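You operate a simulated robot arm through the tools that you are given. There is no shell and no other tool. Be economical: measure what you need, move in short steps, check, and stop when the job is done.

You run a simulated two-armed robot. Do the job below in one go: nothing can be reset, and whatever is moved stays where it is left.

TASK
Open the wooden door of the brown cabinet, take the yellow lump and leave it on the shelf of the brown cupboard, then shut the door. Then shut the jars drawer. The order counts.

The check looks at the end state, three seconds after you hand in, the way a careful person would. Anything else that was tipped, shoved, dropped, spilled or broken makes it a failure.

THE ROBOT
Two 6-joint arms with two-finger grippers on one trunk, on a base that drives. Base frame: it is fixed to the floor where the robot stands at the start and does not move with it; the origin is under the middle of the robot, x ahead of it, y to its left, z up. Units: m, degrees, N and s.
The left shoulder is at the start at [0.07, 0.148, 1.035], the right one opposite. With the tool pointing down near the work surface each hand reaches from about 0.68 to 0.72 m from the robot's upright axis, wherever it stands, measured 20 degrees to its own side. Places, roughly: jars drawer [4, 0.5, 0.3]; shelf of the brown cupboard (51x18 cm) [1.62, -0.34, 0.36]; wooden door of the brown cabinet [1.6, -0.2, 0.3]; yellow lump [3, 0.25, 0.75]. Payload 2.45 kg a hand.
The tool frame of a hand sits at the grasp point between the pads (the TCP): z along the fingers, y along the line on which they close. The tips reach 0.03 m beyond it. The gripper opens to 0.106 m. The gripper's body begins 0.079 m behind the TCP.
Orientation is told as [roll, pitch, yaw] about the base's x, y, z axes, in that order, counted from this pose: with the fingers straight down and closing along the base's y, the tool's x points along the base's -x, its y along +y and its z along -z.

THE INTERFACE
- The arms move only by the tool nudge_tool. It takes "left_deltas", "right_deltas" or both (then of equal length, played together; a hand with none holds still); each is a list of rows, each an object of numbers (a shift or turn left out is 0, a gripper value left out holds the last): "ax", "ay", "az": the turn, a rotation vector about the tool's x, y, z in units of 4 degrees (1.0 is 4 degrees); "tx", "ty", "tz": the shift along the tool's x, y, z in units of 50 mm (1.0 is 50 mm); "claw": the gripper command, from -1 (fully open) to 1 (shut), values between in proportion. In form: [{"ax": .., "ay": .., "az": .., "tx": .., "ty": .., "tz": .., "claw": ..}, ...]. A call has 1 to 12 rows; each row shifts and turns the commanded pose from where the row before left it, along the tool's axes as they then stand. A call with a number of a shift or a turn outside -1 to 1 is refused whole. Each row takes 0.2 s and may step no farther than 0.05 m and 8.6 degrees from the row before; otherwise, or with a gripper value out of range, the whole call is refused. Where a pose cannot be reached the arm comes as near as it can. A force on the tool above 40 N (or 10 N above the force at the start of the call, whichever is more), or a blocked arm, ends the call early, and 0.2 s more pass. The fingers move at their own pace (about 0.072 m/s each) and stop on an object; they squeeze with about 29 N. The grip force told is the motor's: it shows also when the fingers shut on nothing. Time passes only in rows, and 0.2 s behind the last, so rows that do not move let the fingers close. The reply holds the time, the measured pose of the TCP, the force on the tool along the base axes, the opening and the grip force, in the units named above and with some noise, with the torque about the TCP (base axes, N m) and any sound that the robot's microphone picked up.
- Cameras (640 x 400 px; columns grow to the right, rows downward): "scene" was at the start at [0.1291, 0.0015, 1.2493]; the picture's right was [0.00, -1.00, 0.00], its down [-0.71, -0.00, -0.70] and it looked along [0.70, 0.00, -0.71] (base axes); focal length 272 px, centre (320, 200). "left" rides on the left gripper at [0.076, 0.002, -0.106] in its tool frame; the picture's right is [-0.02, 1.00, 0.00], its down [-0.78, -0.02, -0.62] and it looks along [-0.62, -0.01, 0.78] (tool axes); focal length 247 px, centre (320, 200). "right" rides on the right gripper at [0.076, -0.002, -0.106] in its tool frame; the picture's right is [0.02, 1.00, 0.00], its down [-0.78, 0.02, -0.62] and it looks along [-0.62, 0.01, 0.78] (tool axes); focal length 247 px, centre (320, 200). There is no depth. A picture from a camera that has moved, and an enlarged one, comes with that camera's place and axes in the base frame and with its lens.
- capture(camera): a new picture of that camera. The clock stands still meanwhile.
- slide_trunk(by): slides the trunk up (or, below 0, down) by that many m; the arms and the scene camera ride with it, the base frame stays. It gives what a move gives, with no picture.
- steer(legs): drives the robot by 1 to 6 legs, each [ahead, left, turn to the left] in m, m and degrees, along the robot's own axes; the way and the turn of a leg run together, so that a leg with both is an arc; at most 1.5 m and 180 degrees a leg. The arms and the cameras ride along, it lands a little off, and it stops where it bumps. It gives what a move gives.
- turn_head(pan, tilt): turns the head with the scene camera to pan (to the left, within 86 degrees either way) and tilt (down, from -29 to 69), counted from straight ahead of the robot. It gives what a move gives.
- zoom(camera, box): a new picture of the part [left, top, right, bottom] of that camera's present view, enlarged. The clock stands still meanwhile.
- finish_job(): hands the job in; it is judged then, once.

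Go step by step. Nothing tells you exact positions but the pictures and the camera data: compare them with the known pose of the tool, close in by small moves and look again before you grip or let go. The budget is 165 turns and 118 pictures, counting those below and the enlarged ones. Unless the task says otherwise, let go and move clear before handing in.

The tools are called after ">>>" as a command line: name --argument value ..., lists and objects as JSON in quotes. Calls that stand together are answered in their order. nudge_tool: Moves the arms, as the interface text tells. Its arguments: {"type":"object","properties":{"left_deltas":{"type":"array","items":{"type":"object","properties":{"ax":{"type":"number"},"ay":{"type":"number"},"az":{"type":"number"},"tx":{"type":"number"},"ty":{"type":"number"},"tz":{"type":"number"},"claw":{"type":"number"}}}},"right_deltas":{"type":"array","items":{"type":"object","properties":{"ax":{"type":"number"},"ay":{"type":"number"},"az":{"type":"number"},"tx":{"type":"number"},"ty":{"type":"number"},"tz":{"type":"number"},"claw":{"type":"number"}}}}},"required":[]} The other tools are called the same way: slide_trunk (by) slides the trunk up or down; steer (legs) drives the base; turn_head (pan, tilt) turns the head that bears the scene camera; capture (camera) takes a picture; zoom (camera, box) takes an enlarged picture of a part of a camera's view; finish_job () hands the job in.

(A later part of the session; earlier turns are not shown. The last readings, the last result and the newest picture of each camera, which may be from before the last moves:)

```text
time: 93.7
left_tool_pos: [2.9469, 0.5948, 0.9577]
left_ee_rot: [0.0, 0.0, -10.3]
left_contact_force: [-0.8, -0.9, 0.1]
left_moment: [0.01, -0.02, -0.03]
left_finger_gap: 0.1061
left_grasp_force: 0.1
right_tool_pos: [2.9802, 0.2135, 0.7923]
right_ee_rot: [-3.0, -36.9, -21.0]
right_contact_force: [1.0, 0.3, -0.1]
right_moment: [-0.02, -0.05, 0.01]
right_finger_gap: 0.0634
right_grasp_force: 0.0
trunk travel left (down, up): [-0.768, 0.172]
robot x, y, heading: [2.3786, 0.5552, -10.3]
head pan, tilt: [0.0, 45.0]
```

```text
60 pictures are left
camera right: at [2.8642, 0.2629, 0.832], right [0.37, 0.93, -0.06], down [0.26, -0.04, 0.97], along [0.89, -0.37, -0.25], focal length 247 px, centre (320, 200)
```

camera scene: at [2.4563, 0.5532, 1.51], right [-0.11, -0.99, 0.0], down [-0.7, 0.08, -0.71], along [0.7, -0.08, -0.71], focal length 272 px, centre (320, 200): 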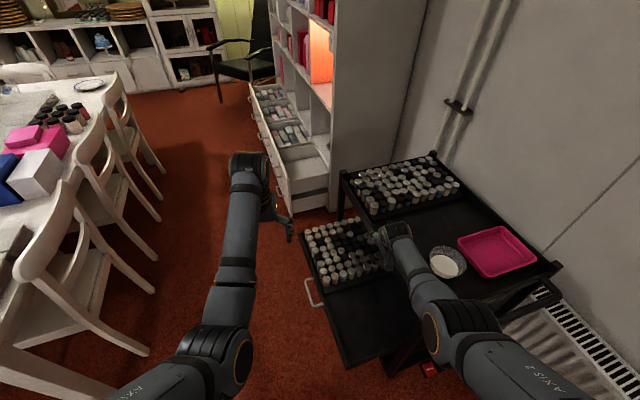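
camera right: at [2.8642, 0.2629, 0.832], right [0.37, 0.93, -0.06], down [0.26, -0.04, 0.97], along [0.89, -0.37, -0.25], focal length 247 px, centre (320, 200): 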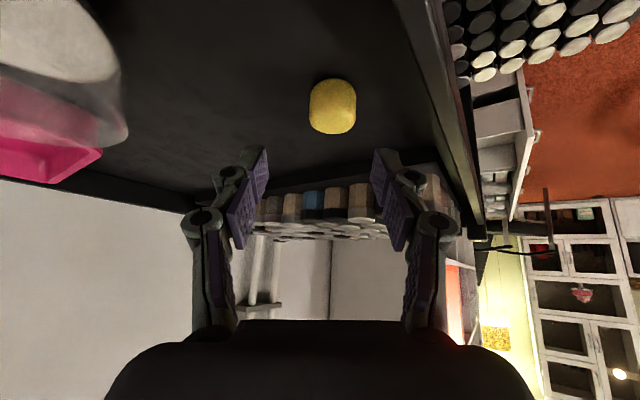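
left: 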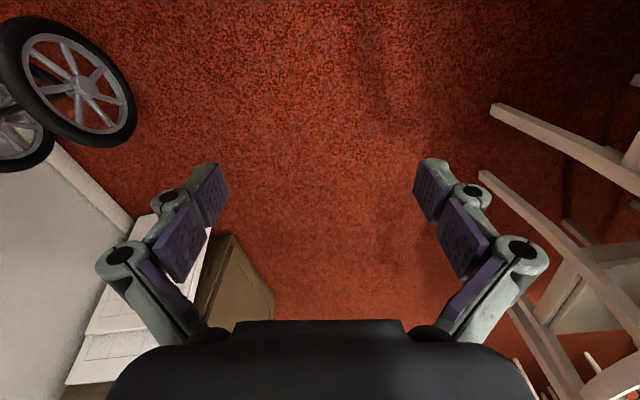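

>>> nudge_tool --right_deltas '[{"tz": 0.28, "tx": -0.37, "ty": 0.08}]'

>>> slide_trunk --by -0.045

>>> capture --camera "right"

```text
time: 94.0
left_tool_pos: [2.9482, 0.5938, 0.9569]
left_ee_rot: [0.0, 0.1, -10.1]
left_contact_force: [-0.4, 0.0, -0.2]
left_moment: [-0.02, 0.07, -0.01]
left_finger_gap: 0.1064
left_grasp_force: 0.0
right_tool_pos: [3.0025, 0.2073, 0.7929]
right_ee_rot: [-3.0, -36.9, -21.0]
right_contact_force: [-0.4, 0.1, 0.4]
right_moment: [0.01, 0.01, 0.02]
right_finger_gap: 0.0634
right_grasp_force: 0.0
trunk travel left (down, up): [-0.768, 0.172]
robot x, y, heading: [2.3762, 0.5587, -10.2]
head pan, tilt: [0.0, 45.0]
```

```text
time: 94.9
left_tool_pos: [2.9438, 0.5947, 0.9138]
left_ee_rot: [0.1, -0.1, -10.2]
left_contact_force: [0.2, -0.7, -0.7]
left_moment: [0.02, -0.03, 0.02]
left_finger_gap: 0.106
left_grasp_force: 0.1
right_tool_pos: [3.0022, 0.2077, 0.7488]
right_ee_rot: [-3.0, -37.0, -21.0]
right_contact_force: [-0.3, -0.5, 0.9]
right_moment: [0.01, 0.03, -0.01]
right_finger_gap: 0.0635
right_grasp_force: 0.0
trunk travel left (down, up): [-0.723, 0.217]
robot x, y, heading: [2.3812, 0.5597, -10.1]
head pan, tilt: [0.0, 45.0]
```

```text
59 pictures are left
camera right: at [2.885, 0.2573, 0.7886], right [0.37, 0.93, -0.05], down [0.25, -0.04, 0.97], along [0.89, -0.37, -0.25], focal length 247 px, centre (320, 200)
```

right: 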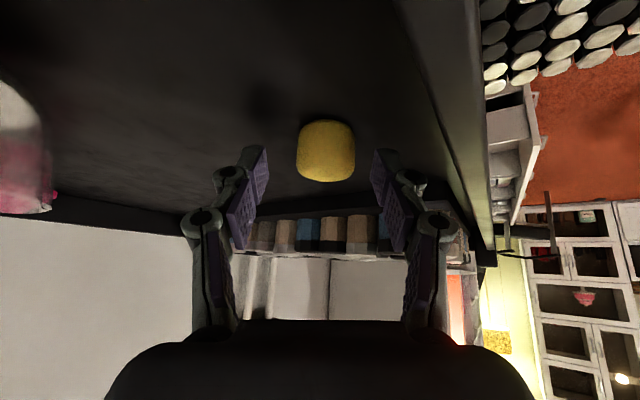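

>>> slide_trunk --by -0.013

>>> nudge_tool --right_deltas '[{"tz": 0.1, "tx": -0.12, "ty": 0.03}, {"claw": 1}, {"claw": 1}, {"claw": 1}, {"claw": 1}]'

>>> capture --camera "right"

```text
time: 95.5
left_tool_pos: [2.9441, 0.5968, 0.9017]
left_ee_rot: [0.0, -0.2, -10.2]
left_contact_force: [0.2, 0.2, -0.3]
left_moment: [0.01, -0.01, 0.01]
left_finger_gap: 0.106
left_grasp_force: 0.1
right_tool_pos: [3.0028, 0.2095, 0.7435]
right_ee_rot: [-2.8, -37.7, -21.1]
right_contact_force: [6.8, 2.2, 22.7]
right_moment: [0.75, -0.62, -0.17]
right_finger_gap: 0.0717
right_grasp_force: 5.5
trunk travel left (down, up): [-0.71, 0.23]
robot x, y, heading: [2.3789, 0.556, -10.1]
head pan, tilt: [0.0, 45.0]
```

```text
time: 96.4
left_tool_pos: [2.9434, 0.5954, 0.9023]
left_ee_rot: [0.1, -0.2, -10.2]
left_contact_force: [0.9, -0.4, 0.8]
left_moment: [0.01, 0.0, 0.01]
left_finger_gap: 0.106
left_grasp_force: 0.0
right_tool_pos: [3.0135, 0.2062, 0.7464]
right_ee_rot: [-2.8, -38.2, -21.1]
right_contact_force: [-7.2, 4.0, 25.6]
right_moment: [0.5, 0.07, 0.11]
right_finger_gap: 0.0315
right_grasp_force: 29.0
trunk travel left (down, up): [-0.71, 0.23]
robot x, y, heading: [2.3741, 0.558, -10.2]
head pan, tilt: [0.0, 45.0]
stopped in row 4 (right hand): the force on the tool passed its limit at 45 N (the readings are from after the stop); the commanded pose is now the measured one
```

```text
58 pictures are left
camera right: at [2.8955, 0.2553, 0.7825], right [0.37, 0.93, -0.05], down [0.23, -0.04, 0.97], along [0.9, -0.37, -0.23], focal length 247 px, centre (320, 200)
```

right: 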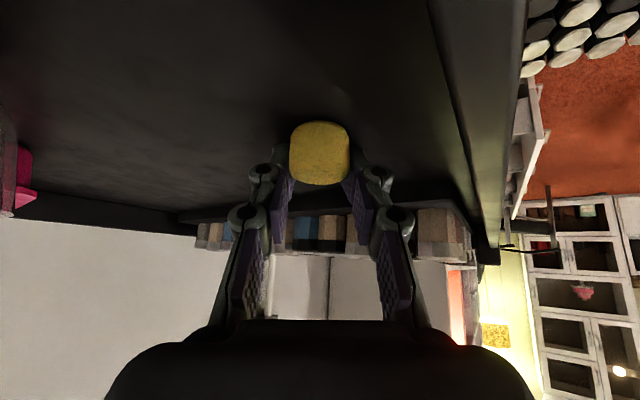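

>>> slide_trunk --by 0.06

>>> capture --camera "right"

```text
time: 97.4
left_tool_pos: [2.9466, 0.5952, 0.9606]
left_ee_rot: [0.0, 0.0, -10.2]
left_contact_force: [-0.1, 0.9, 0.1]
left_moment: [0.0, 0.02, 0.0]
left_finger_gap: 0.1061
left_grasp_force: 0.0
right_tool_pos: [3.0112, 0.2044, 0.7978]
right_ee_rot: [-2.9, -37.3, -21.0]
right_contact_force: [-0.7, 0.3, 0.0]
right_moment: [-0.02, 0.02, 0.03]
right_finger_gap: 0.0292
right_grasp_force: 28.9
trunk travel left (down, up): [-0.77, 0.17]
robot x, y, heading: [2.3772, 0.556, -10.1]
head pan, tilt: [0.0, 45.0]
```

```text
57 pictures are left
camera right: at [2.8946, 0.2546, 0.8362], right [0.37, 0.93, -0.05], down [0.25, -0.04, 0.97], along [0.89, -0.37, -0.25], focal length 247 px, centre (320, 200)
```

right: 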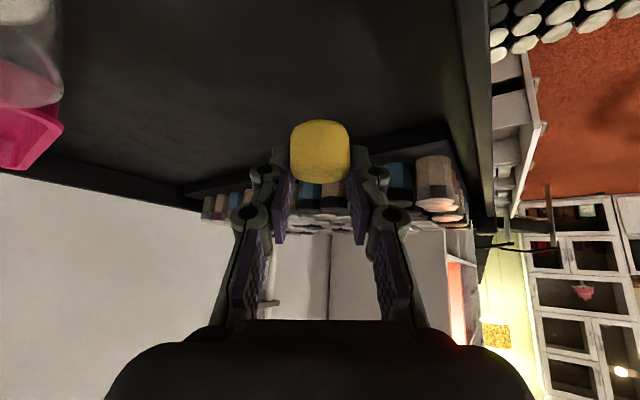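

The lump is held and lifted. I raise the trunk slightly, back away from the trolley and turn to the cabinet.

>>> slide_trunk --by 0.06

>>> steer --legs '[[-0.5, 0.1, 0], [0, 0, -62]]'

>>> turn_head --pan -25 --tilt 50

>>> capture --camera "scene"

```text
time: 98.4
left_tool_pos: [2.9462, 0.5951, 1.0201]
left_ee_rot: [0.0, 0.0, -10.2]
left_contact_force: [-0.2, 0.0, 0.5]
left_moment: [0.02, -0.01, 0.03]
left_finger_gap: 0.1058
left_grasp_force: 0.1
right_tool_pos: [3.011, 0.2062, 0.8588]
right_ee_rot: [-3.1, -37.5, -21.0]
right_contact_force: [-0.6, 0.4, -0.4]
right_moment: [0.0, 0.0, -0.03]
right_finger_gap: 0.029
right_grasp_force: 28.6
trunk travel left (down, up): [-0.83, 0.11]
robot x, y, heading: [2.3753, 0.5553, -10.2]
head pan, tilt: [0.0, 45.0]
```

```text
time: 104.2
left_tool_pos: [2.1952, 0.2507, 1.0205]
left_ee_rot: [0.1, 0.0, -73.2]
left_contact_force: [-0.7, -0.2, 0.7]
left_moment: [-0.05, 0.01, -0.01]
left_finger_gap: 0.1057
left_grasp_force: 0.1
right_tool_pos: [1.8782, 0.0158, 0.8595]
right_ee_rot: [-3.0, -37.5, -84.0]
right_contact_force: [-0.1, 0.3, -0.5]
right_moment: [-0.01, -0.02, -0.01]
right_finger_gap: 0.0294
right_grasp_force: 29.4
trunk travel left (down, up): [-0.83, 0.11]
robot x, y, heading: [1.9026, 0.74, -72.9]
head pan, tilt: [0.0, 45.0]
```

```text
time: 105.1
left_tool_pos: [2.1971, 0.2507, 1.0196]
left_ee_rot: [0.0, 0.0, -73.3]
left_contact_force: [0.6, 0.3, 0.4]
left_moment: [0.02, 0.01, -0.01]
left_finger_gap: 0.1058
left_grasp_force: 0.0
right_tool_pos: [1.8778, 0.0167, 0.8587]
right_ee_rot: [-3.1, -37.4, -83.9]
right_contact_force: [0.8, 0.4, -0.1]
right_moment: [0.04, -0.01, -0.02]
right_finger_gap: 0.0292
right_grasp_force: 28.9
trunk travel left (down, up): [-0.83, 0.11]
robot x, y, heading: [1.9019, 0.7392, -73.0]
head pan, tilt: [-25.0, 50.0]
```

```text
56 pictures are left
camera scene: at [1.9053, 0.6161, 1.565], right [-0.99, 0.14, 0.0], down [0.11, 0.76, -0.64], along [-0.09, -0.64, -0.77], focal length 272 px, centre (320, 200)
```

scene: 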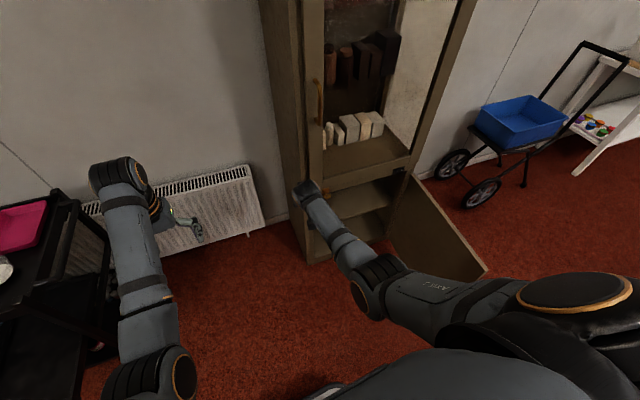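

>>> slide_trunk --by -0.4

>>> turn_head --pan -15 --tilt 38

>>> capture --camera "scene"

>>> zoom --camera "scene" --box '[270, 50, 470, 250]'

>>> capture --camera "right"

```text
time: 108.9
left_tool_pos: [2.1949, 0.2514, 0.6201]
left_ee_rot: [0.0, 0.0, -73.2]
left_contact_force: [-0.1, -1.7, 0.0]
left_moment: [0.01, 0.0, 0.02]
left_finger_gap: 0.1059
left_grasp_force: 0.0
right_tool_pos: [1.8772, 0.0156, 0.4587]
right_ee_rot: [-3.0, -37.4, -84.0]
right_contact_force: [-0.3, -0.5, 0.1]
right_moment: [0.0, 0.01, 0.02]
right_finger_gap: 0.0293
right_grasp_force: 29.0
trunk travel left (down, up): [-0.43, 0.51]
robot x, y, heading: [1.9029, 0.7368, -73.0]
head pan, tilt: [-25.0, 50.0]
```

```text
time: 109.6
left_tool_pos: [2.1963, 0.2505, 0.6202]
left_ee_rot: [0.0, 0.0, -73.2]
left_contact_force: [-0.3, -0.6, 0.2]
left_moment: [0.0, 0.0, 0.03]
left_finger_gap: 0.1059
left_grasp_force: 0.0
right_tool_pos: [1.8778, 0.0169, 0.4585]
right_ee_rot: [-3.0, -37.4, -83.9]
right_contact_force: [0.2, 0.3, -0.3]
right_moment: [0.01, 0.01, 0.02]
right_finger_gap: 0.0293
right_grasp_force: 29.1
trunk travel left (down, up): [-0.43, 0.51]
robot x, y, heading: [1.9041, 0.7398, -73.2]
head pan, tilt: [-15.0, 38.0]
```

```text
55 pictures are left
camera scene: at [1.9188, 0.6061, 1.1821], right [-1.0, -0.03, 0.0], down [-0.02, 0.62, -0.79], along [0.03, -0.79, -0.62], focal length 272 px, centre (320, 200)
```

scene: 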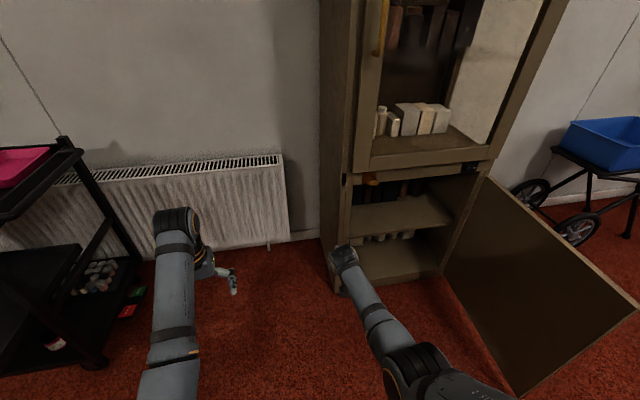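

```text
2.00 times, centred on (370, 150) of scene
camera zoom: at [1.9188, 0.6061, 1.1821], right [-1.0, -0.03, 0.0], down [-0.02, 0.62, -0.79], along [0.03, -0.79, -0.62], focal length 545 px, centre (220, 300)
```

zoom: 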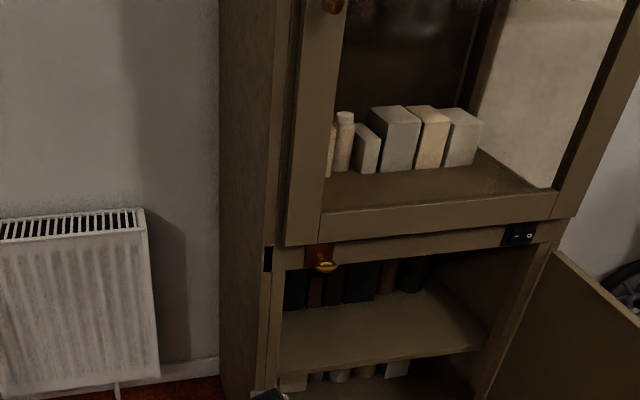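

```text
53 pictures are left
camera right: at [1.8678, 0.1422, 0.4969], right [0.99, 0.09, -0.05], down [0.07, -0.24, 0.97], along [0.07, -0.97, -0.24], focal length 247 px, centre (320, 200)
```

right: 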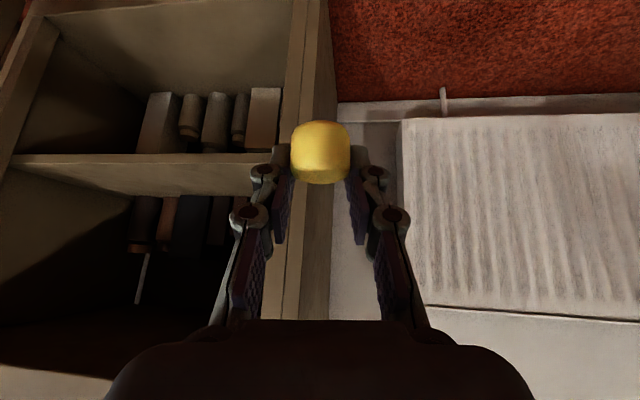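

>>> steer --legs '[[0, -0.32, 0], [0.1, 0, 0]]'

>>> slide_trunk --by -0.02

>>> capture --camera "scene"

>>> capture --camera "right"

```text
time: 112.5
left_tool_pos: [1.9165, 0.0603, 0.6195]
left_ee_rot: [0.0, 0.2, -73.3]
left_contact_force: [0.5, 0.1, 0.7]
left_moment: [0.02, 0.02, 0.0]
left_finger_gap: 0.106
left_grasp_force: 0.0
right_tool_pos: [1.5993, -0.1735, 0.458]
right_ee_rot: [-3.0, -37.3, -84.1]
right_contact_force: [-0.5, -0.6, -1.0]
right_moment: [-0.02, 0.0, 0.0]
right_finger_gap: 0.0291
right_grasp_force: 29.8
trunk travel left (down, up): [-0.43, 0.51]
robot x, y, heading: [1.6255, 0.5515, -73.2]
head pan, tilt: [-15.0, 38.0]
```

```text
time: 113.2
left_tool_pos: [1.9156, 0.0618, 0.6006]
left_ee_rot: [0.0, 0.0, -73.3]
left_contact_force: [-0.3, 0.2, -0.3]
left_moment: [0.0, 0.01, -0.04]
left_finger_gap: 0.1061
left_grasp_force: 0.1
right_tool_pos: [1.5993, -0.1726, 0.4382]
right_ee_rot: [-3.1, -37.4, -84.0]
right_contact_force: [0.4, 0.9, 0.2]
right_moment: [0.0, 0.01, 0.0]
right_finger_gap: 0.0291
right_grasp_force: 29.0
trunk travel left (down, up): [-0.41, 0.53]
robot x, y, heading: [1.6245, 0.5516, -73.3]
head pan, tilt: [-15.0, 38.0]
```

```text
52 pictures are left
camera scene: at [1.6401, 0.4178, 1.1622], right [-1.0, -0.03, 0.0], down [-0.02, 0.62, -0.79], along [0.02, -0.79, -0.62], focal length 272 px, centre (320, 200)
```

scene: 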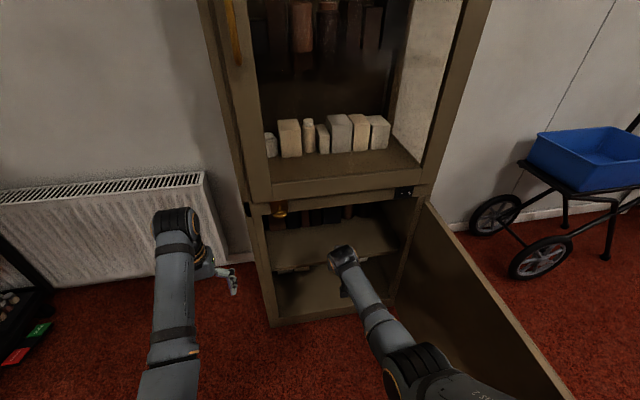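

```text
51 pictures are left
camera right: at [1.5884, -0.0464, 0.4771], right [0.99, 0.09, -0.05], down [0.07, -0.24, 0.97], along [0.07, -0.97, -0.24], focal length 247 px, centre (320, 200)
```

right: 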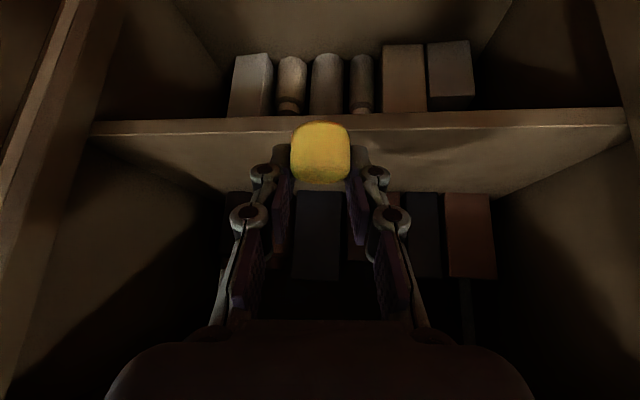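

>>> steer --legs '[[0.155, 0, 0]]'

>>> slide_trunk --by -0.035

>>> capture --camera "right"

>>> capture --camera "scene"

```text
time: 114.6
left_tool_pos: [1.9607, -0.0878, 0.5995]
left_ee_rot: [0.1, 0.1, -73.3]
left_contact_force: [0.4, -0.1, -0.2]
left_moment: [0.04, 0.0, 0.02]
left_finger_gap: 0.106
left_grasp_force: 0.1
right_tool_pos: [1.6429, -0.3199, 0.4365]
right_ee_rot: [-3.0, -37.2, -84.2]
right_contact_force: [0.0, 0.0, -1.1]
right_moment: [-0.04, -0.02, 0.02]
right_finger_gap: 0.0292
right_grasp_force: 28.7
trunk travel left (down, up): [-0.41, 0.53]
robot x, y, heading: [1.6684, 0.4014, -73.4]
head pan, tilt: [-15.0, 38.0]
```

```text
time: 115.4
left_tool_pos: [1.9597, -0.0869, 0.5659]
left_ee_rot: [0.0, 0.0, -73.5]
left_contact_force: [0.0, 0.2, -0.7]
left_moment: [0.04, 0.01, 0.0]
left_finger_gap: 0.1059
left_grasp_force: 0.1
right_tool_pos: [1.6424, -0.3202, 0.4034]
right_ee_rot: [-2.9, -37.4, -84.2]
right_contact_force: [0.5, -1.4, 0.5]
right_moment: [-0.01, 0.07, -0.01]
right_finger_gap: 0.0289
right_grasp_force: 29.0
trunk travel left (down, up): [-0.375, 0.565]
robot x, y, heading: [1.6687, 0.4004, -73.5]
head pan, tilt: [-15.0, 38.0]
```

```text
50 pictures are left
camera right: at [1.6321, -0.1949, 0.4419], right [0.99, 0.09, -0.05], down [0.07, -0.24, 0.97], along [0.07, -0.97, -0.24], focal length 247 px, centre (320, 200)
```

right: 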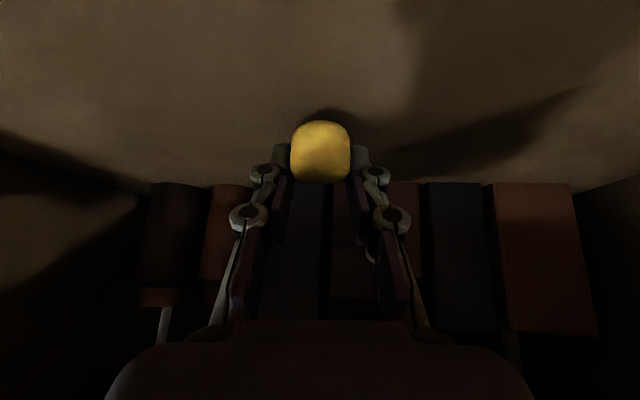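

```text
49 pictures are left
camera scene: at [1.6846, 0.269, 1.1272], right [-1.0, -0.03, 0.0], down [-0.02, 0.62, -0.79], along [0.02, -0.79, -0.62], focal length 272 px, centre (320, 200)
```

scene: 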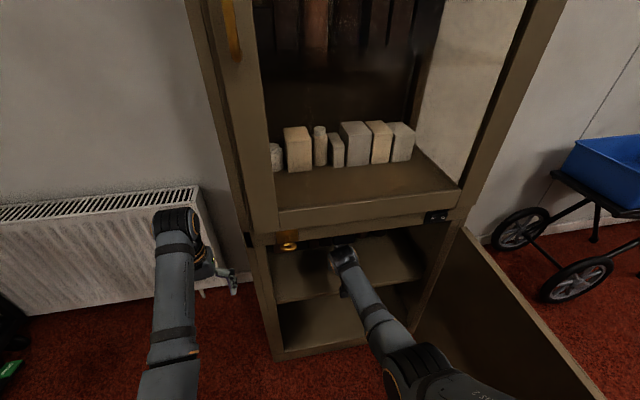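

>>> slide_trunk --by -0.008

>>> slide_trunk --by -0.005

```text
time: 116.0
left_tool_pos: [1.96, -0.0878, 0.5573]
left_ee_rot: [-0.1, 0.0, -73.4]
left_contact_force: [-0.4, 0.0, 0.2]
left_moment: [0.0, 0.01, -0.02]
left_finger_gap: 0.1059
left_grasp_force: 0.1
right_tool_pos: [1.6413, -0.3208, 0.396]
right_ee_rot: [-3.0, -37.5, -84.3]
right_contact_force: [0.1, 0.1, -0.9]
right_moment: [0.02, -0.02, 0.0]
right_finger_gap: 0.0288
right_grasp_force: 29.1
trunk travel left (down, up): [-0.367, 0.573]
robot x, y, heading: [1.6687, 0.399, -73.0]
head pan, tilt: [-15.0, 38.0]
```

```text
time: 116.5
left_tool_pos: [1.9598, -0.0875, 0.5514]
left_ee_rot: [0.0, 0.0, -73.4]
left_contact_force: [-0.1, 0.5, 0.4]
left_moment: [0.02, 0.02, 0.01]
left_finger_gap: 0.106
left_grasp_force: 0.1
right_tool_pos: [1.6417, -0.3212, 0.3913]
right_ee_rot: [-3.1, -37.4, -84.1]
right_contact_force: [1.3, -1.1, 1.5]
right_moment: [-0.08, -0.06, -0.01]
right_finger_gap: 0.0293
right_grasp_force: 28.7
trunk travel left (down, up): [-0.362, 0.578]
robot x, y, heading: [1.6692, 0.402, -73.1]
head pan, tilt: [-15.0, 38.0]
```

>>> slide_trunk --by -0.004

>>> capture --camera "right"

```text
time: 117.0
left_tool_pos: [1.9605, -0.0864, 0.5498]
left_ee_rot: [0.0, -0.2, -73.4]
left_contact_force: [0.6, 0.0, 0.0]
left_moment: [-0.04, 0.03, 0.03]
left_finger_gap: 0.1058
left_grasp_force: 0.0
right_tool_pos: [1.6422, -0.3231, 0.3912]
right_ee_rot: [-3.0, -37.8, -84.2]
right_contact_force: [-1.3, 4.2, 16.1]
right_moment: [0.05, -0.33, 0.12]
right_finger_gap: 0.0292
right_grasp_force: 28.6
trunk travel left (down, up): [-0.358, 0.582]
robot x, y, heading: [1.6716, 0.4015, -73.0]
head pan, tilt: [-15.0, 38.0]
```

```text
48 pictures are left
camera right: at [1.6325, -0.1951, 0.4282], right [0.99, 0.09, -0.05], down [0.07, -0.23, 0.97], along [0.07, -0.97, -0.24], focal length 247 px, centre (320, 200)
```

right: 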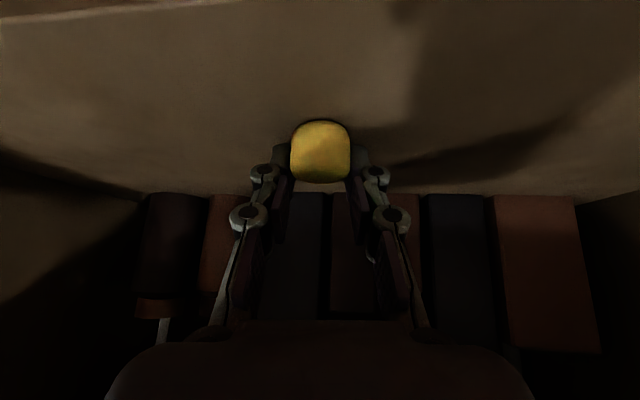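

The lump touches the shelf. I release it, then lift and back out.

>>> nudge_tool --right_deltas '[{"claw": 0.2}, {"claw": -0.2}, {"claw": -0.5}, {"claw": -0.5}]'

>>> slide_trunk --by 0.045

>>> capture --camera "right"

```text
time: 118.0
left_tool_pos: [1.9602, -0.0871, 0.5493]
left_ee_rot: [0.0, 0.0, -73.4]
left_contact_force: [0.5, -0.2, 0.9]
left_moment: [0.0, 0.0, 0.03]
left_finger_gap: 0.106
left_grasp_force: 0.1
right_tool_pos: [1.6419, -0.3195, 0.3856]
right_ee_rot: [-3.0, -37.3, -84.2]
right_contact_force: [-0.4, 0.5, 0.9]
right_moment: [0.01, -0.05, 0.02]
right_finger_gap: 0.0802
right_grasp_force: 0.0
trunk travel left (down, up): [-0.358, 0.582]
robot x, y, heading: [1.6729, 0.3987, -73.4]
head pan, tilt: [-15.0, 38.0]
```

```text
time: 118.9
left_tool_pos: [1.9598, -0.0891, 0.5929]
left_ee_rot: [0.0, 0.0, -73.4]
left_contact_force: [0.1, 0.3, -0.2]
left_moment: [0.03, 0.01, 0.0]
left_finger_gap: 0.1062
left_grasp_force: 0.1
right_tool_pos: [1.6426, -0.3211, 0.4313]
right_ee_rot: [-2.9, -37.3, -84.3]
right_contact_force: [-0.2, -0.2, 0.8]
right_moment: [0.0, 0.0, 0.01]
right_finger_gap: 0.0793
right_grasp_force: 0.0
trunk travel left (down, up): [-0.403, 0.537]
robot x, y, heading: [1.6706, 0.4036, -73.1]
head pan, tilt: [-15.0, 38.0]
```

```text
47 pictures are left
camera right: at [1.6322, -0.195, 0.4696], right [0.99, 0.09, -0.05], down [0.07, -0.24, 0.97], along [0.07, -0.97, -0.25], focal length 247 px, centre (320, 200)
```

right: 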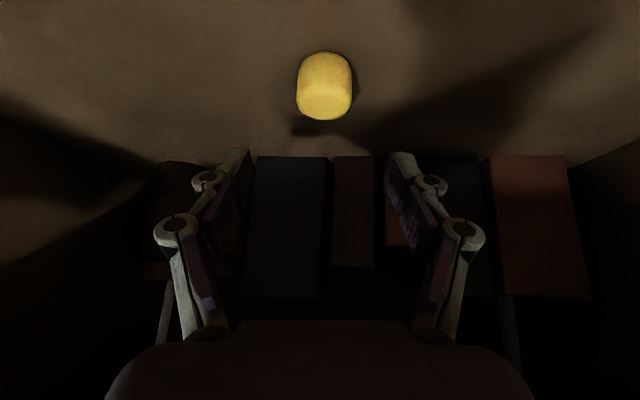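

Lump stands on the shelf. I back out, raise the hand above the door's top, swing it over to the outside and then sweep the door shut.

>>> steer --legs '[[-0.2, 0, 0], [0, 0.13, 0]]'

>>> capture --camera "right"

>>> slide_trunk --by 0.29

>>> steer --legs '[[0, 0, -56]]'

>>> turn_head --pan -5 --tilt 50

>>> capture --camera "scene"

```text
time: 121.3
left_tool_pos: [2.0318, 0.1386, 0.5927]
left_ee_rot: [0.0, 0.0, -73.0]
left_contact_force: [1.0, 0.2, -0.1]
left_moment: [-0.04, 0.04, -0.02]
left_finger_gap: 0.106
left_grasp_force: 0.1
right_tool_pos: [1.7153, -0.0971, 0.4309]
right_ee_rot: [-3.1, -37.5, -83.9]
right_contact_force: [-0.3, -0.3, 0.5]
right_moment: [0.04, 0.01, -0.03]
right_finger_gap: 0.0796
right_grasp_force: 0.0
trunk travel left (down, up): [-0.403, 0.537]
robot x, y, heading: [1.7389, 0.6266, -73.1]
head pan, tilt: [-15.0, 38.0]
```

```text
46 pictures are left
camera right: at [1.7044, 0.0289, 0.4701], right [0.99, 0.09, -0.06], down [0.08, -0.24, 0.97], along [0.08, -0.97, -0.24], focal length 247 px, centre (320, 200)
```

right: 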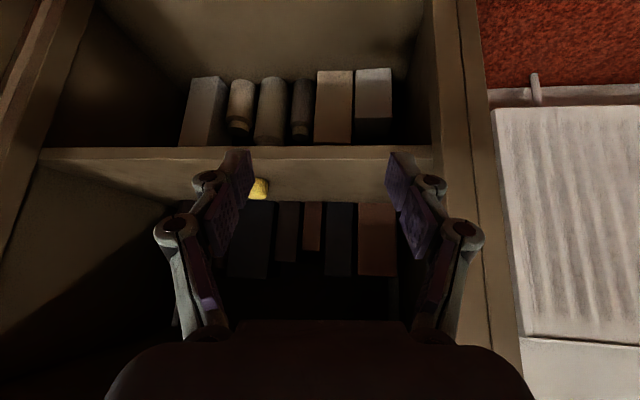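

```text
time: 124.3
left_tool_pos: [2.0312, 0.1371, 0.8833]
left_ee_rot: [0.1, 0.1, -73.0]
left_contact_force: [0.2, -0.6, -0.2]
left_moment: [-0.01, -0.01, -0.02]
left_finger_gap: 0.1059
left_grasp_force: 0.1
right_tool_pos: [1.7142, -0.0979, 0.7217]
right_ee_rot: [-3.1, -37.3, -83.9]
right_contact_force: [0.1, 0.9, 0.6]
right_moment: [-0.02, -0.01, -0.01]
right_finger_gap: 0.0797
right_grasp_force: 0.1
trunk travel left (down, up): [-0.693, 0.247]
robot x, y, heading: [1.7391, 0.6264, -73.2]
head pan, tilt: [-15.0, 38.0]
```

```text
time: 127.2
left_tool_pos: [1.497, 0.1094, 0.8832]
left_ee_rot: [0.0, 0.0, -128.9]
left_contact_force: [0.0, 1.0, -0.2]
left_moment: [0.01, -0.01, 0.03]
left_finger_gap: 0.106
left_grasp_force: 0.2
right_tool_pos: [1.1243, 0.2408, 0.7227]
right_ee_rot: [-3.0, -37.5, -140.0]
right_contact_force: [-0.2, 0.4, -0.5]
right_moment: [0.0, -0.01, -0.01]
right_finger_gap: 0.0796
right_grasp_force: 0.1
trunk travel left (down, up): [-0.693, 0.247]
robot x, y, heading: [1.737, 0.6223, -128.8]
head pan, tilt: [-15.0, 38.0]
```

```text
time: 127.9
left_tool_pos: [1.4971, 0.1098, 0.8839]
left_ee_rot: [0.0, 0.1, -129.0]
left_contact_force: [-0.5, -0.6, -0.4]
left_moment: [-0.02, -0.01, -0.03]
left_finger_gap: 0.1059
left_grasp_force: 0.0
right_tool_pos: [1.1255, 0.2408, 0.7209]
right_ee_rot: [-3.0, -37.5, -139.9]
right_contact_force: [-0.8, 0.1, -0.2]
right_moment: [0.0, -0.02, -0.01]
right_finger_gap: 0.0798
right_grasp_force: 0.0
trunk travel left (down, up): [-0.693, 0.247]
robot x, y, heading: [1.7381, 0.6276, -128.9]
head pan, tilt: [-5.0, 50.0]
```

```text
45 pictures are left
camera scene: at [1.6509, 0.5326, 1.428], right [-0.72, 0.69, 0.0], down [0.53, 0.55, -0.64], along [-0.45, -0.46, -0.77], focal length 272 px, centre (320, 200)
```

scene: 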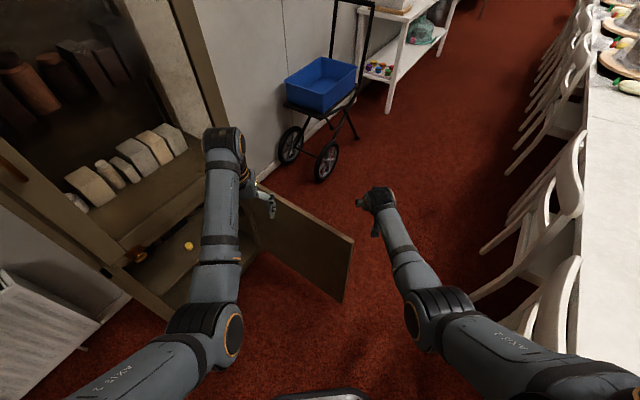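

>>> nudge_tool --right_deltas '[{"claw": 1}, {"claw": 1}, {"claw": 1}]'

>>> slide_trunk --by -0.165

>>> steer --legs '[[0, 0, 20]]'

>>> capture --camera "scene"

```text
time: 128.7
left_tool_pos: [1.4988, 0.1102, 0.8831]
left_ee_rot: [0.0, -0.1, -129.0]
left_contact_force: [-0.6, -0.6, -0.3]
left_moment: [0.01, 0.01, -0.03]
left_finger_gap: 0.1058
left_grasp_force: 0.0
right_tool_pos: [1.1248, 0.241, 0.7219]
right_ee_rot: [-2.9, -37.4, -139.9]
right_contact_force: [0.3, 0.7, 0.0]
right_moment: [-0.01, 0.01, 0.01]
right_finger_gap: 0.0001
right_grasp_force: 25.3
trunk travel left (down, up): [-0.693, 0.247]
robot x, y, heading: [1.7358, 0.6267, -129.0]
head pan, tilt: [-5.0, 50.0]
```

```text
time: 130.6
left_tool_pos: [1.4985, 0.1096, 0.7179]
left_ee_rot: [0.0, 0.0, -129.0]
left_contact_force: [0.2, -0.2, 0.1]
left_moment: [0.01, 0.01, -0.02]
left_finger_gap: 0.106
left_grasp_force: 0.0
right_tool_pos: [1.1247, 0.2411, 0.5564]
right_ee_rot: [-3.1, -37.4, -139.9]
right_contact_force: [0.2, -0.5, 0.5]
right_moment: [0.0, 0.04, 0.01]
right_finger_gap: 0.0001
right_grasp_force: 28.2
trunk travel left (down, up): [-0.528, 0.412]
robot x, y, heading: [1.738, 0.6303, -128.9]
head pan, tilt: [-5.0, 50.0]
```

```text
time: 131.6
left_tool_pos: [1.5496, 0.0893, 0.718]
left_ee_rot: [-0.1, 0.1, -123.7]
left_contact_force: [0.7, 0.4, 0.3]
left_moment: [0.0, 0.01, 0.0]
left_finger_gap: 0.1061
left_grasp_force: 0.1
right_tool_pos: [1.1614, 0.1917, 0.5532]
right_ee_rot: [-4.7, -36.6, -133.2]
right_contact_force: [-0.4, 1.5, 0.6]
right_moment: [-0.02, -0.08, 0.15]
right_finger_gap: 0.0
right_grasp_force: 28.9
trunk travel left (down, up): [-0.528, 0.412]
robot x, y, heading: [1.741, 0.6251, -123.8]
head pan, tilt: [-5.0, 50.0]
stopped in leg 1: the force on the tool passed its limit at 113 N (the readings are from after the stop); the commanded pose is now the measured one
```

```text
44 pictures are left
camera scene: at [1.6609, 0.525, 1.263], right [-0.78, 0.62, 0.0], down [0.48, 0.6, -0.64], along [-0.4, -0.5, -0.77], focal length 272 px, centre (320, 200)
```

scene: 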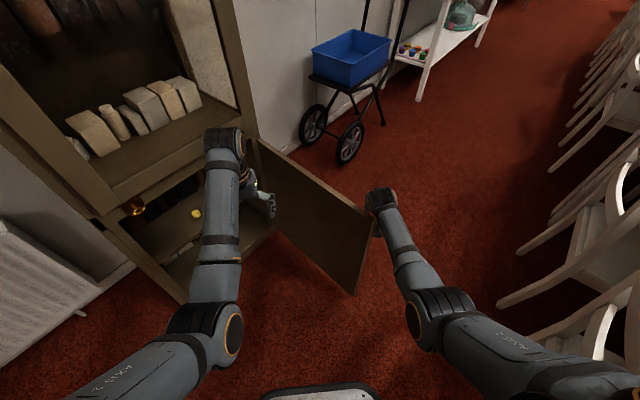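

>>> zoom --camera "scene" --box '[230, 130, 450, 320]'

>>> capture --camera "right"

```text
2.11 times, centred on (340, 225) of scene
camera zoom: at [1.6609, 0.525, 1.263], right [-0.78, 0.62, 0.0], down [0.48, 0.6, -0.64], along [-0.4, -0.5, -0.77], focal length 573 px, centre (278, 147)
```

zoom: 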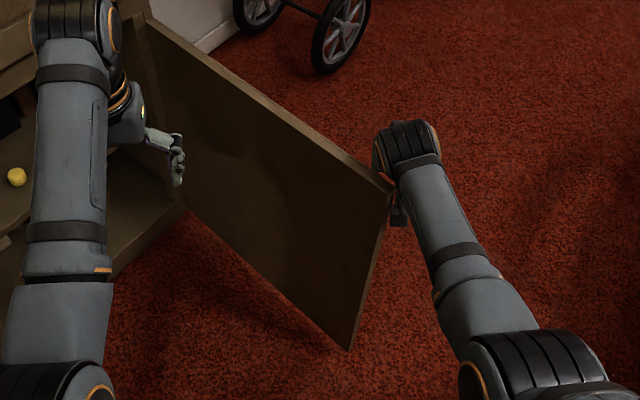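

```text
42 pictures are left
camera right: at [1.2506, 0.2787, 0.5938], right [0.7, -0.71, -0.08], down [-0.13, -0.24, 0.96], along [-0.7, -0.67, -0.26], focal length 247 px, centre (320, 200)
```

right: 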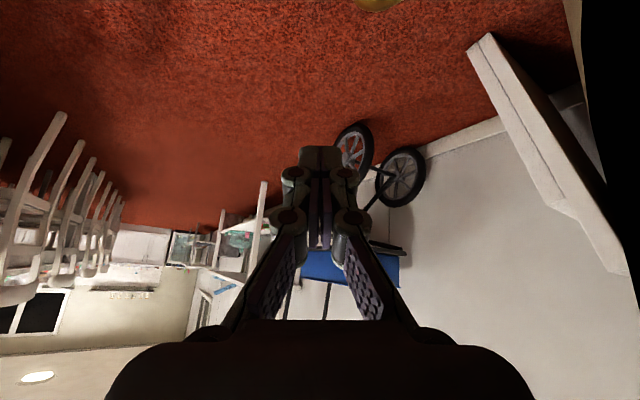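

The wrist presses the door's end edge. I push along the door's closing direction instead with a diagonal base move.

>>> steer --legs '[[-0.08, 0.08, 0]]'

>>> capture --camera "scene"

```text
time: 132.8
left_tool_pos: [1.6615, 0.112, 0.7178]
left_ee_rot: [0.0, 0.0, -123.5]
left_contact_force: [0.1, 0.1, -0.3]
left_moment: [-0.03, 0.03, -0.02]
left_finger_gap: 0.1061
left_grasp_force: 0.0
right_tool_pos: [1.2735, 0.2141, 0.5536]
right_ee_rot: [-4.7, -36.6, -133.2]
right_contact_force: [0.5, -0.2, 0.5]
right_moment: [0.0, -0.01, 0.01]
right_finger_gap: 0.0001
right_grasp_force: 28.8
trunk travel left (down, up): [-0.528, 0.412]
robot x, y, heading: [1.8496, 0.6467, -123.5]
head pan, tilt: [-5.0, 50.0]
```

```text
41 pictures are left
camera scene: at [1.7739, 0.5478, 1.2631], right [-0.78, 0.62, 0.0], down [0.48, 0.6, -0.64], along [-0.4, -0.5, -0.77], focal length 272 px, centre (320, 200)
```

scene: 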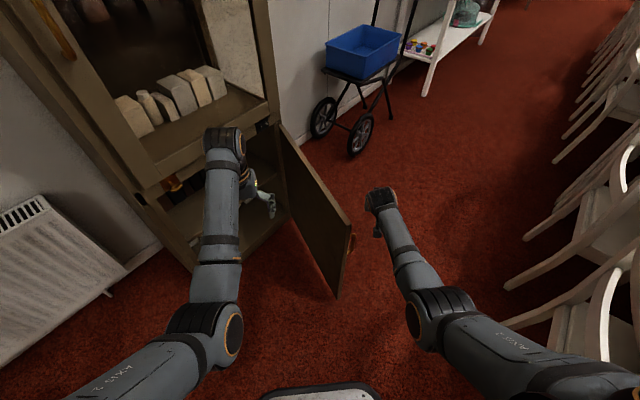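

>>> slide_trunk --by 0.025

>>> steer --legs '[[0, 0, 15]]'

>>> capture --camera "scene"

```text
time: 133.5
left_tool_pos: [1.6614, 0.1128, 0.7431]
left_ee_rot: [0.1, 0.0, -123.5]
left_contact_force: [-0.4, -0.1, -0.4]
left_moment: [0.03, 0.02, 0.02]
left_finger_gap: 0.1059
left_grasp_force: 0.1
right_tool_pos: [1.273, 0.2128, 0.5786]
right_ee_rot: [-4.7, -36.4, -133.3]
right_contact_force: [-0.6, 0.3, -0.2]
right_moment: [-0.04, 0.0, -0.03]
right_finger_gap: 0.0001
right_grasp_force: 28.9
trunk travel left (down, up): [-0.553, 0.387]
robot x, y, heading: [1.8523, 0.6511, -123.6]
head pan, tilt: [-5.0, 50.0]
```

```text
time: 134.8
left_tool_pos: [1.8052, 0.0814, 0.7434]
left_ee_rot: [-0.1, 0.1, -108.6]
left_contact_force: [0.2, 0.3, 0.4]
left_moment: [0.0, 0.01, 0.02]
left_finger_gap: 0.106
left_grasp_force: 0.0
right_tool_pos: [1.404, 0.0801, 0.5794]
right_ee_rot: [-4.8, -36.6, -118.5]
right_contact_force: [0.4, 0.9, -0.1]
right_moment: [-0.02, 0.0, -0.03]
right_finger_gap: 0.0001
right_grasp_force: 28.4
trunk travel left (down, up): [-0.553, 0.387]
robot x, y, heading: [1.8506, 0.6506, -108.7]
head pan, tilt: [-5.0, 50.0]
```

```text
40 pictures are left
camera scene: at [1.8019, 0.5314, 1.288], right [-0.92, 0.4, 0.0], down [0.31, 0.7, -0.64], along [-0.26, -0.59, -0.77], focal length 272 px, centre (320, 200)
```

scene: 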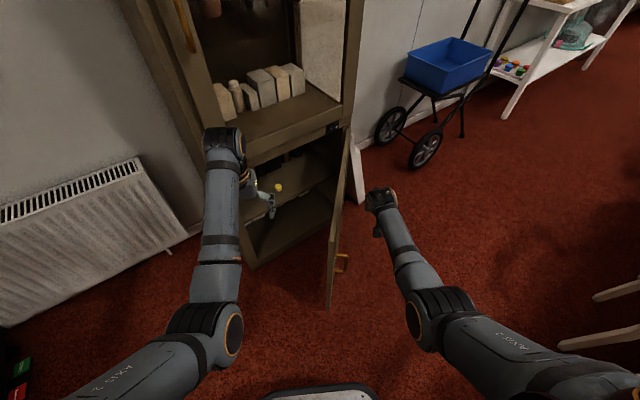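

>>> steer --legs '[[0, 0, 15]]'

>>> capture --camera "scene"

```text
time: 136.1
left_tool_pos: [1.9524, 0.0886, 0.7433]
left_ee_rot: [0.0, 0.1, -93.8]
left_contact_force: [1.2, 0.0, -1.0]
left_moment: [0.02, -0.02, 0.0]
left_finger_gap: 0.1059
left_grasp_force: 0.0
right_tool_pos: [1.5655, -0.0139, 0.5794]
right_ee_rot: [-4.7, -36.6, -103.4]
right_contact_force: [-0.5, 0.3, -0.7]
right_moment: [0.0, -0.03, -0.02]
right_finger_gap: 0.0
right_grasp_force: 28.7
trunk travel left (down, up): [-0.553, 0.387]
robot x, y, heading: [1.85, 0.6461, -93.5]
head pan, tilt: [-5.0, 50.0]
```

```text
39 pictures are left
camera scene: at [1.834, 0.5235, 1.288], right [-0.99, 0.15, 0.0], down [0.12, 0.76, -0.64], along [-0.1, -0.64, -0.77], focal length 272 px, centre (320, 200)
```

scene: 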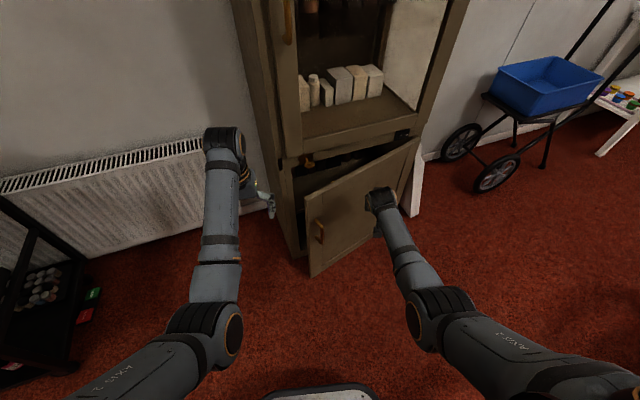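

>>> steer --legs '[[0, 0, 14]]'

>>> capture --camera "scene"

```text
time: 137.3
left_tool_pos: [2.0862, 0.1309, 0.7425]
left_ee_rot: [0.1, 0.1, -79.8]
left_contact_force: [-0.2, -0.9, 0.2]
left_moment: [-0.02, 0.0, 0.03]
left_finger_gap: 0.106
left_grasp_force: 0.1
right_tool_pos: [1.7347, -0.0647, 0.5789]
right_ee_rot: [-4.7, -36.8, -89.4]
right_contact_force: [-1.1, 1.3, -0.4]
right_moment: [0.03, 0.01, 0.01]
right_finger_gap: 0.0
right_grasp_force: 28.7
trunk travel left (down, up): [-0.553, 0.387]
robot x, y, heading: [1.8504, 0.6516, -79.9]
head pan, tilt: [-5.0, 50.0]
```

```text
38 pictures are left
camera scene: at [1.865, 0.5239, 1.288], right [-1.0, -0.09, 0.0], down [-0.07, 0.76, -0.64], along [0.06, -0.64, -0.77], focal length 272 px, centre (320, 200)
```

scene: 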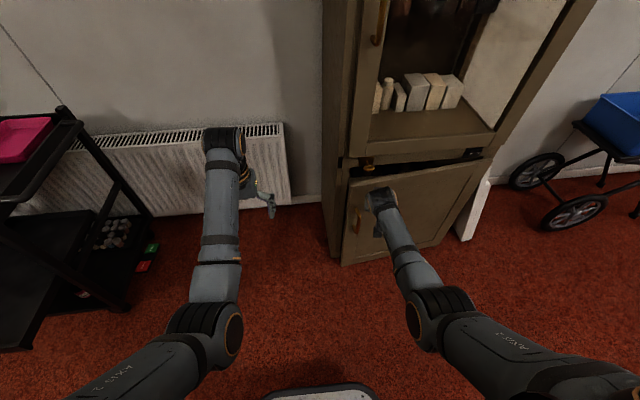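

>>> steer --legs '[[0.06, 0, 0]]'

>>> zoom --camera "scene" --box '[300, 120, 520, 290]'

```text
time: 138.3
left_tool_pos: [2.096, 0.0699, 0.7424]
left_ee_rot: [-0.1, 0.1, -79.7]
left_contact_force: [0.1, -0.8, -0.2]
left_moment: [0.04, 0.02, 0.0]
left_finger_gap: 0.106
left_grasp_force: 0.0
right_tool_pos: [1.7457, -0.1224, 0.5783]
right_ee_rot: [-4.7, -36.6, -89.5]
right_contact_force: [-1.0, 0.1, 0.1]
right_moment: [0.0, -0.04, 0.02]
right_finger_gap: 0.0
right_grasp_force: 28.7
trunk travel left (down, up): [-0.553, 0.387]
robot x, y, heading: [1.8615, 0.5925, -79.7]
head pan, tilt: [-5.0, 50.0]
```

```text
2.35 times, centred on (410, 205) of scene
camera zoom: at [1.8755, 0.4638, 1.2878], right [-1.0, -0.09, 0.0], down [-0.07, 0.76, -0.64], along [0.06, -0.64, -0.77], focal length 641 px, centre (108, 188)
```

zoom: 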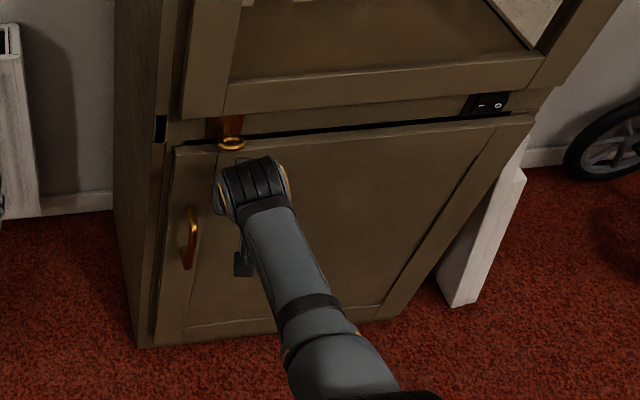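

>>> steer --legs '[[0.03, 0, 0]]'

>>> zoom --camera "scene" --box '[300, 120, 520, 290]'

```text
time: 139.2
left_tool_pos: [2.1018, 0.0466, 0.7416]
left_ee_rot: [0.0, 0.1, -79.8]
left_contact_force: [0.0, -0.5, -0.1]
left_moment: [0.02, 0.0, 0.0]
left_finger_gap: 0.106
left_grasp_force: 0.1
right_tool_pos: [1.7491, -0.1444, 0.5771]
right_ee_rot: [-4.8, -36.0, -89.6]
right_contact_force: [0.1, 5.7, 4.0]
right_moment: [-0.08, 0.04, 0.02]
right_finger_gap: 0.0002
right_grasp_force: 28.3
trunk travel left (down, up): [-0.553, 0.387]
robot x, y, heading: [1.8695, 0.5647, -79.7]
head pan, tilt: [-5.0, 50.0]
stopped in leg 1: the force on the tool passed its limit at 144 N (the readings are from after the stop); the commanded pose is now the measured one
```

```text
2.35 times, centred on (410, 205) of scene
camera zoom: at [1.8798, 0.4416, 1.2881], right [-1.0, -0.09, 0.0], down [-0.07, 0.76, -0.64], along [0.06, -0.64, -0.77], focal length 641 px, centre (108, 188)
```

zoom: 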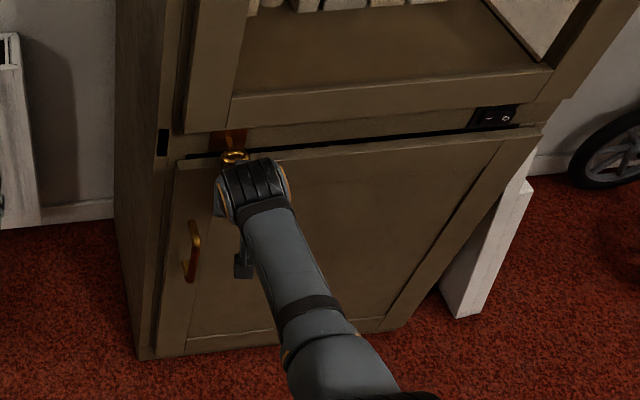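

The door is shut against its stop. I back off and go look at the drawers further on.

>>> steer --legs '[[-0.22, 0, 0], [0, 0, 92]]'

>>> turn_head --pan 0 --tilt 25

>>> capture --camera "scene"

>>> turn_head --pan -86 --tilt 35

>>> capture --camera "scene"

```text
time: 141.0
left_tool_pos: [2.0722, 0.2508, 0.7416]
left_ee_rot: [0.0, 0.2, -79.2]
left_contact_force: [0.2, -0.7, -0.8]
left_moment: [0.02, -0.01, 0.0]
left_finger_gap: 0.1063
left_grasp_force: 0.1
right_tool_pos: [1.7232, 0.0548, 0.5769]
right_ee_rot: [-4.7, -35.9, -89.0]
right_contact_force: [0.0, 0.1, -0.9]
right_moment: [-0.01, 0.0, -0.02]
right_finger_gap: 0.0
right_grasp_force: 28.9
trunk travel left (down, up): [-0.553, 0.387]
robot x, y, heading: [1.8358, 0.7667, -79.1]
head pan, tilt: [-5.0, 50.0]
stopped in leg 1: the robot was blocked; the commanded pose is now the measured one
```

```text
time: 141.9
left_tool_pos: [2.0715, 0.2516, 0.7424]
left_ee_rot: [0.0, 0.1, -79.3]
left_contact_force: [0.6, 0.7, 0.7]
left_moment: [0.01, 0.01, -0.05]
left_finger_gap: 0.1058
left_grasp_force: 0.1
right_tool_pos: [1.723, 0.0569, 0.5764]
right_ee_rot: [-4.8, -36.0, -89.0]
right_contact_force: [0.0, 0.3, -0.3]
right_moment: [0.0, 0.01, 0.0]
right_finger_gap: 0.0
right_grasp_force: 28.5
trunk travel left (down, up): [-0.553, 0.387]
robot x, y, heading: [1.8356, 0.7652, -79.0]
head pan, tilt: [0.0, 25.0]
```

```text
35 pictures are left
camera scene: at [1.8569, 0.628, 1.3254], right [-0.98, -0.19, 0.0], down [-0.08, 0.42, -0.91], along [0.17, -0.89, -0.42], focal length 272 px, centre (320, 200)
```

scene: 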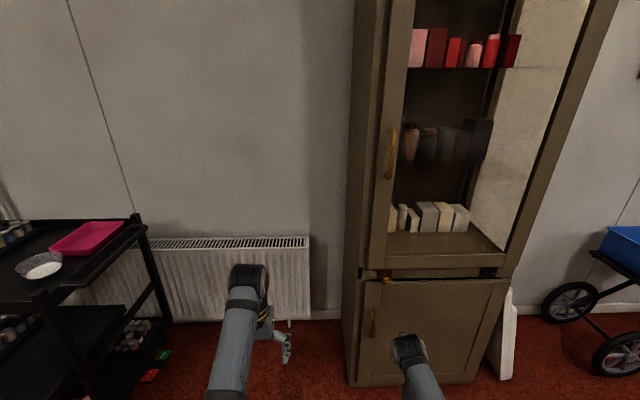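

```text
time: 143.5
left_tool_pos: [2.0719, 0.2509, 0.7425]
left_ee_rot: [0.0, 0.1, -79.2]
left_contact_force: [-0.3, 0.9, -0.2]
left_moment: [-0.03, 0.0, -0.02]
left_finger_gap: 0.1062
left_grasp_force: 0.0
right_tool_pos: [1.7236, 0.0551, 0.576]
right_ee_rot: [-4.8, -36.0, -89.0]
right_contact_force: [0.1, -0.3, -0.8]
right_moment: [0.01, -0.02, -0.01]
right_finger_gap: 0.0
right_grasp_force: 28.7
trunk travel left (down, up): [-0.553, 0.387]
robot x, y, heading: [1.8331, 0.766, -79.0]
head pan, tilt: [-85.9, 35.0]
```

```text
34 pictures are left
camera scene: at [1.7543, 0.6957, 1.3097], right [-0.26, 0.97, 0.0], down [0.55, 0.15, -0.82], along [-0.79, -0.21, -0.57], focal length 272 px, centre (320, 200)
```

scene: 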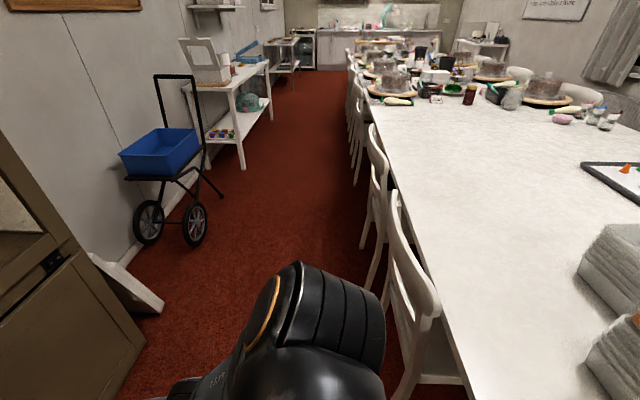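

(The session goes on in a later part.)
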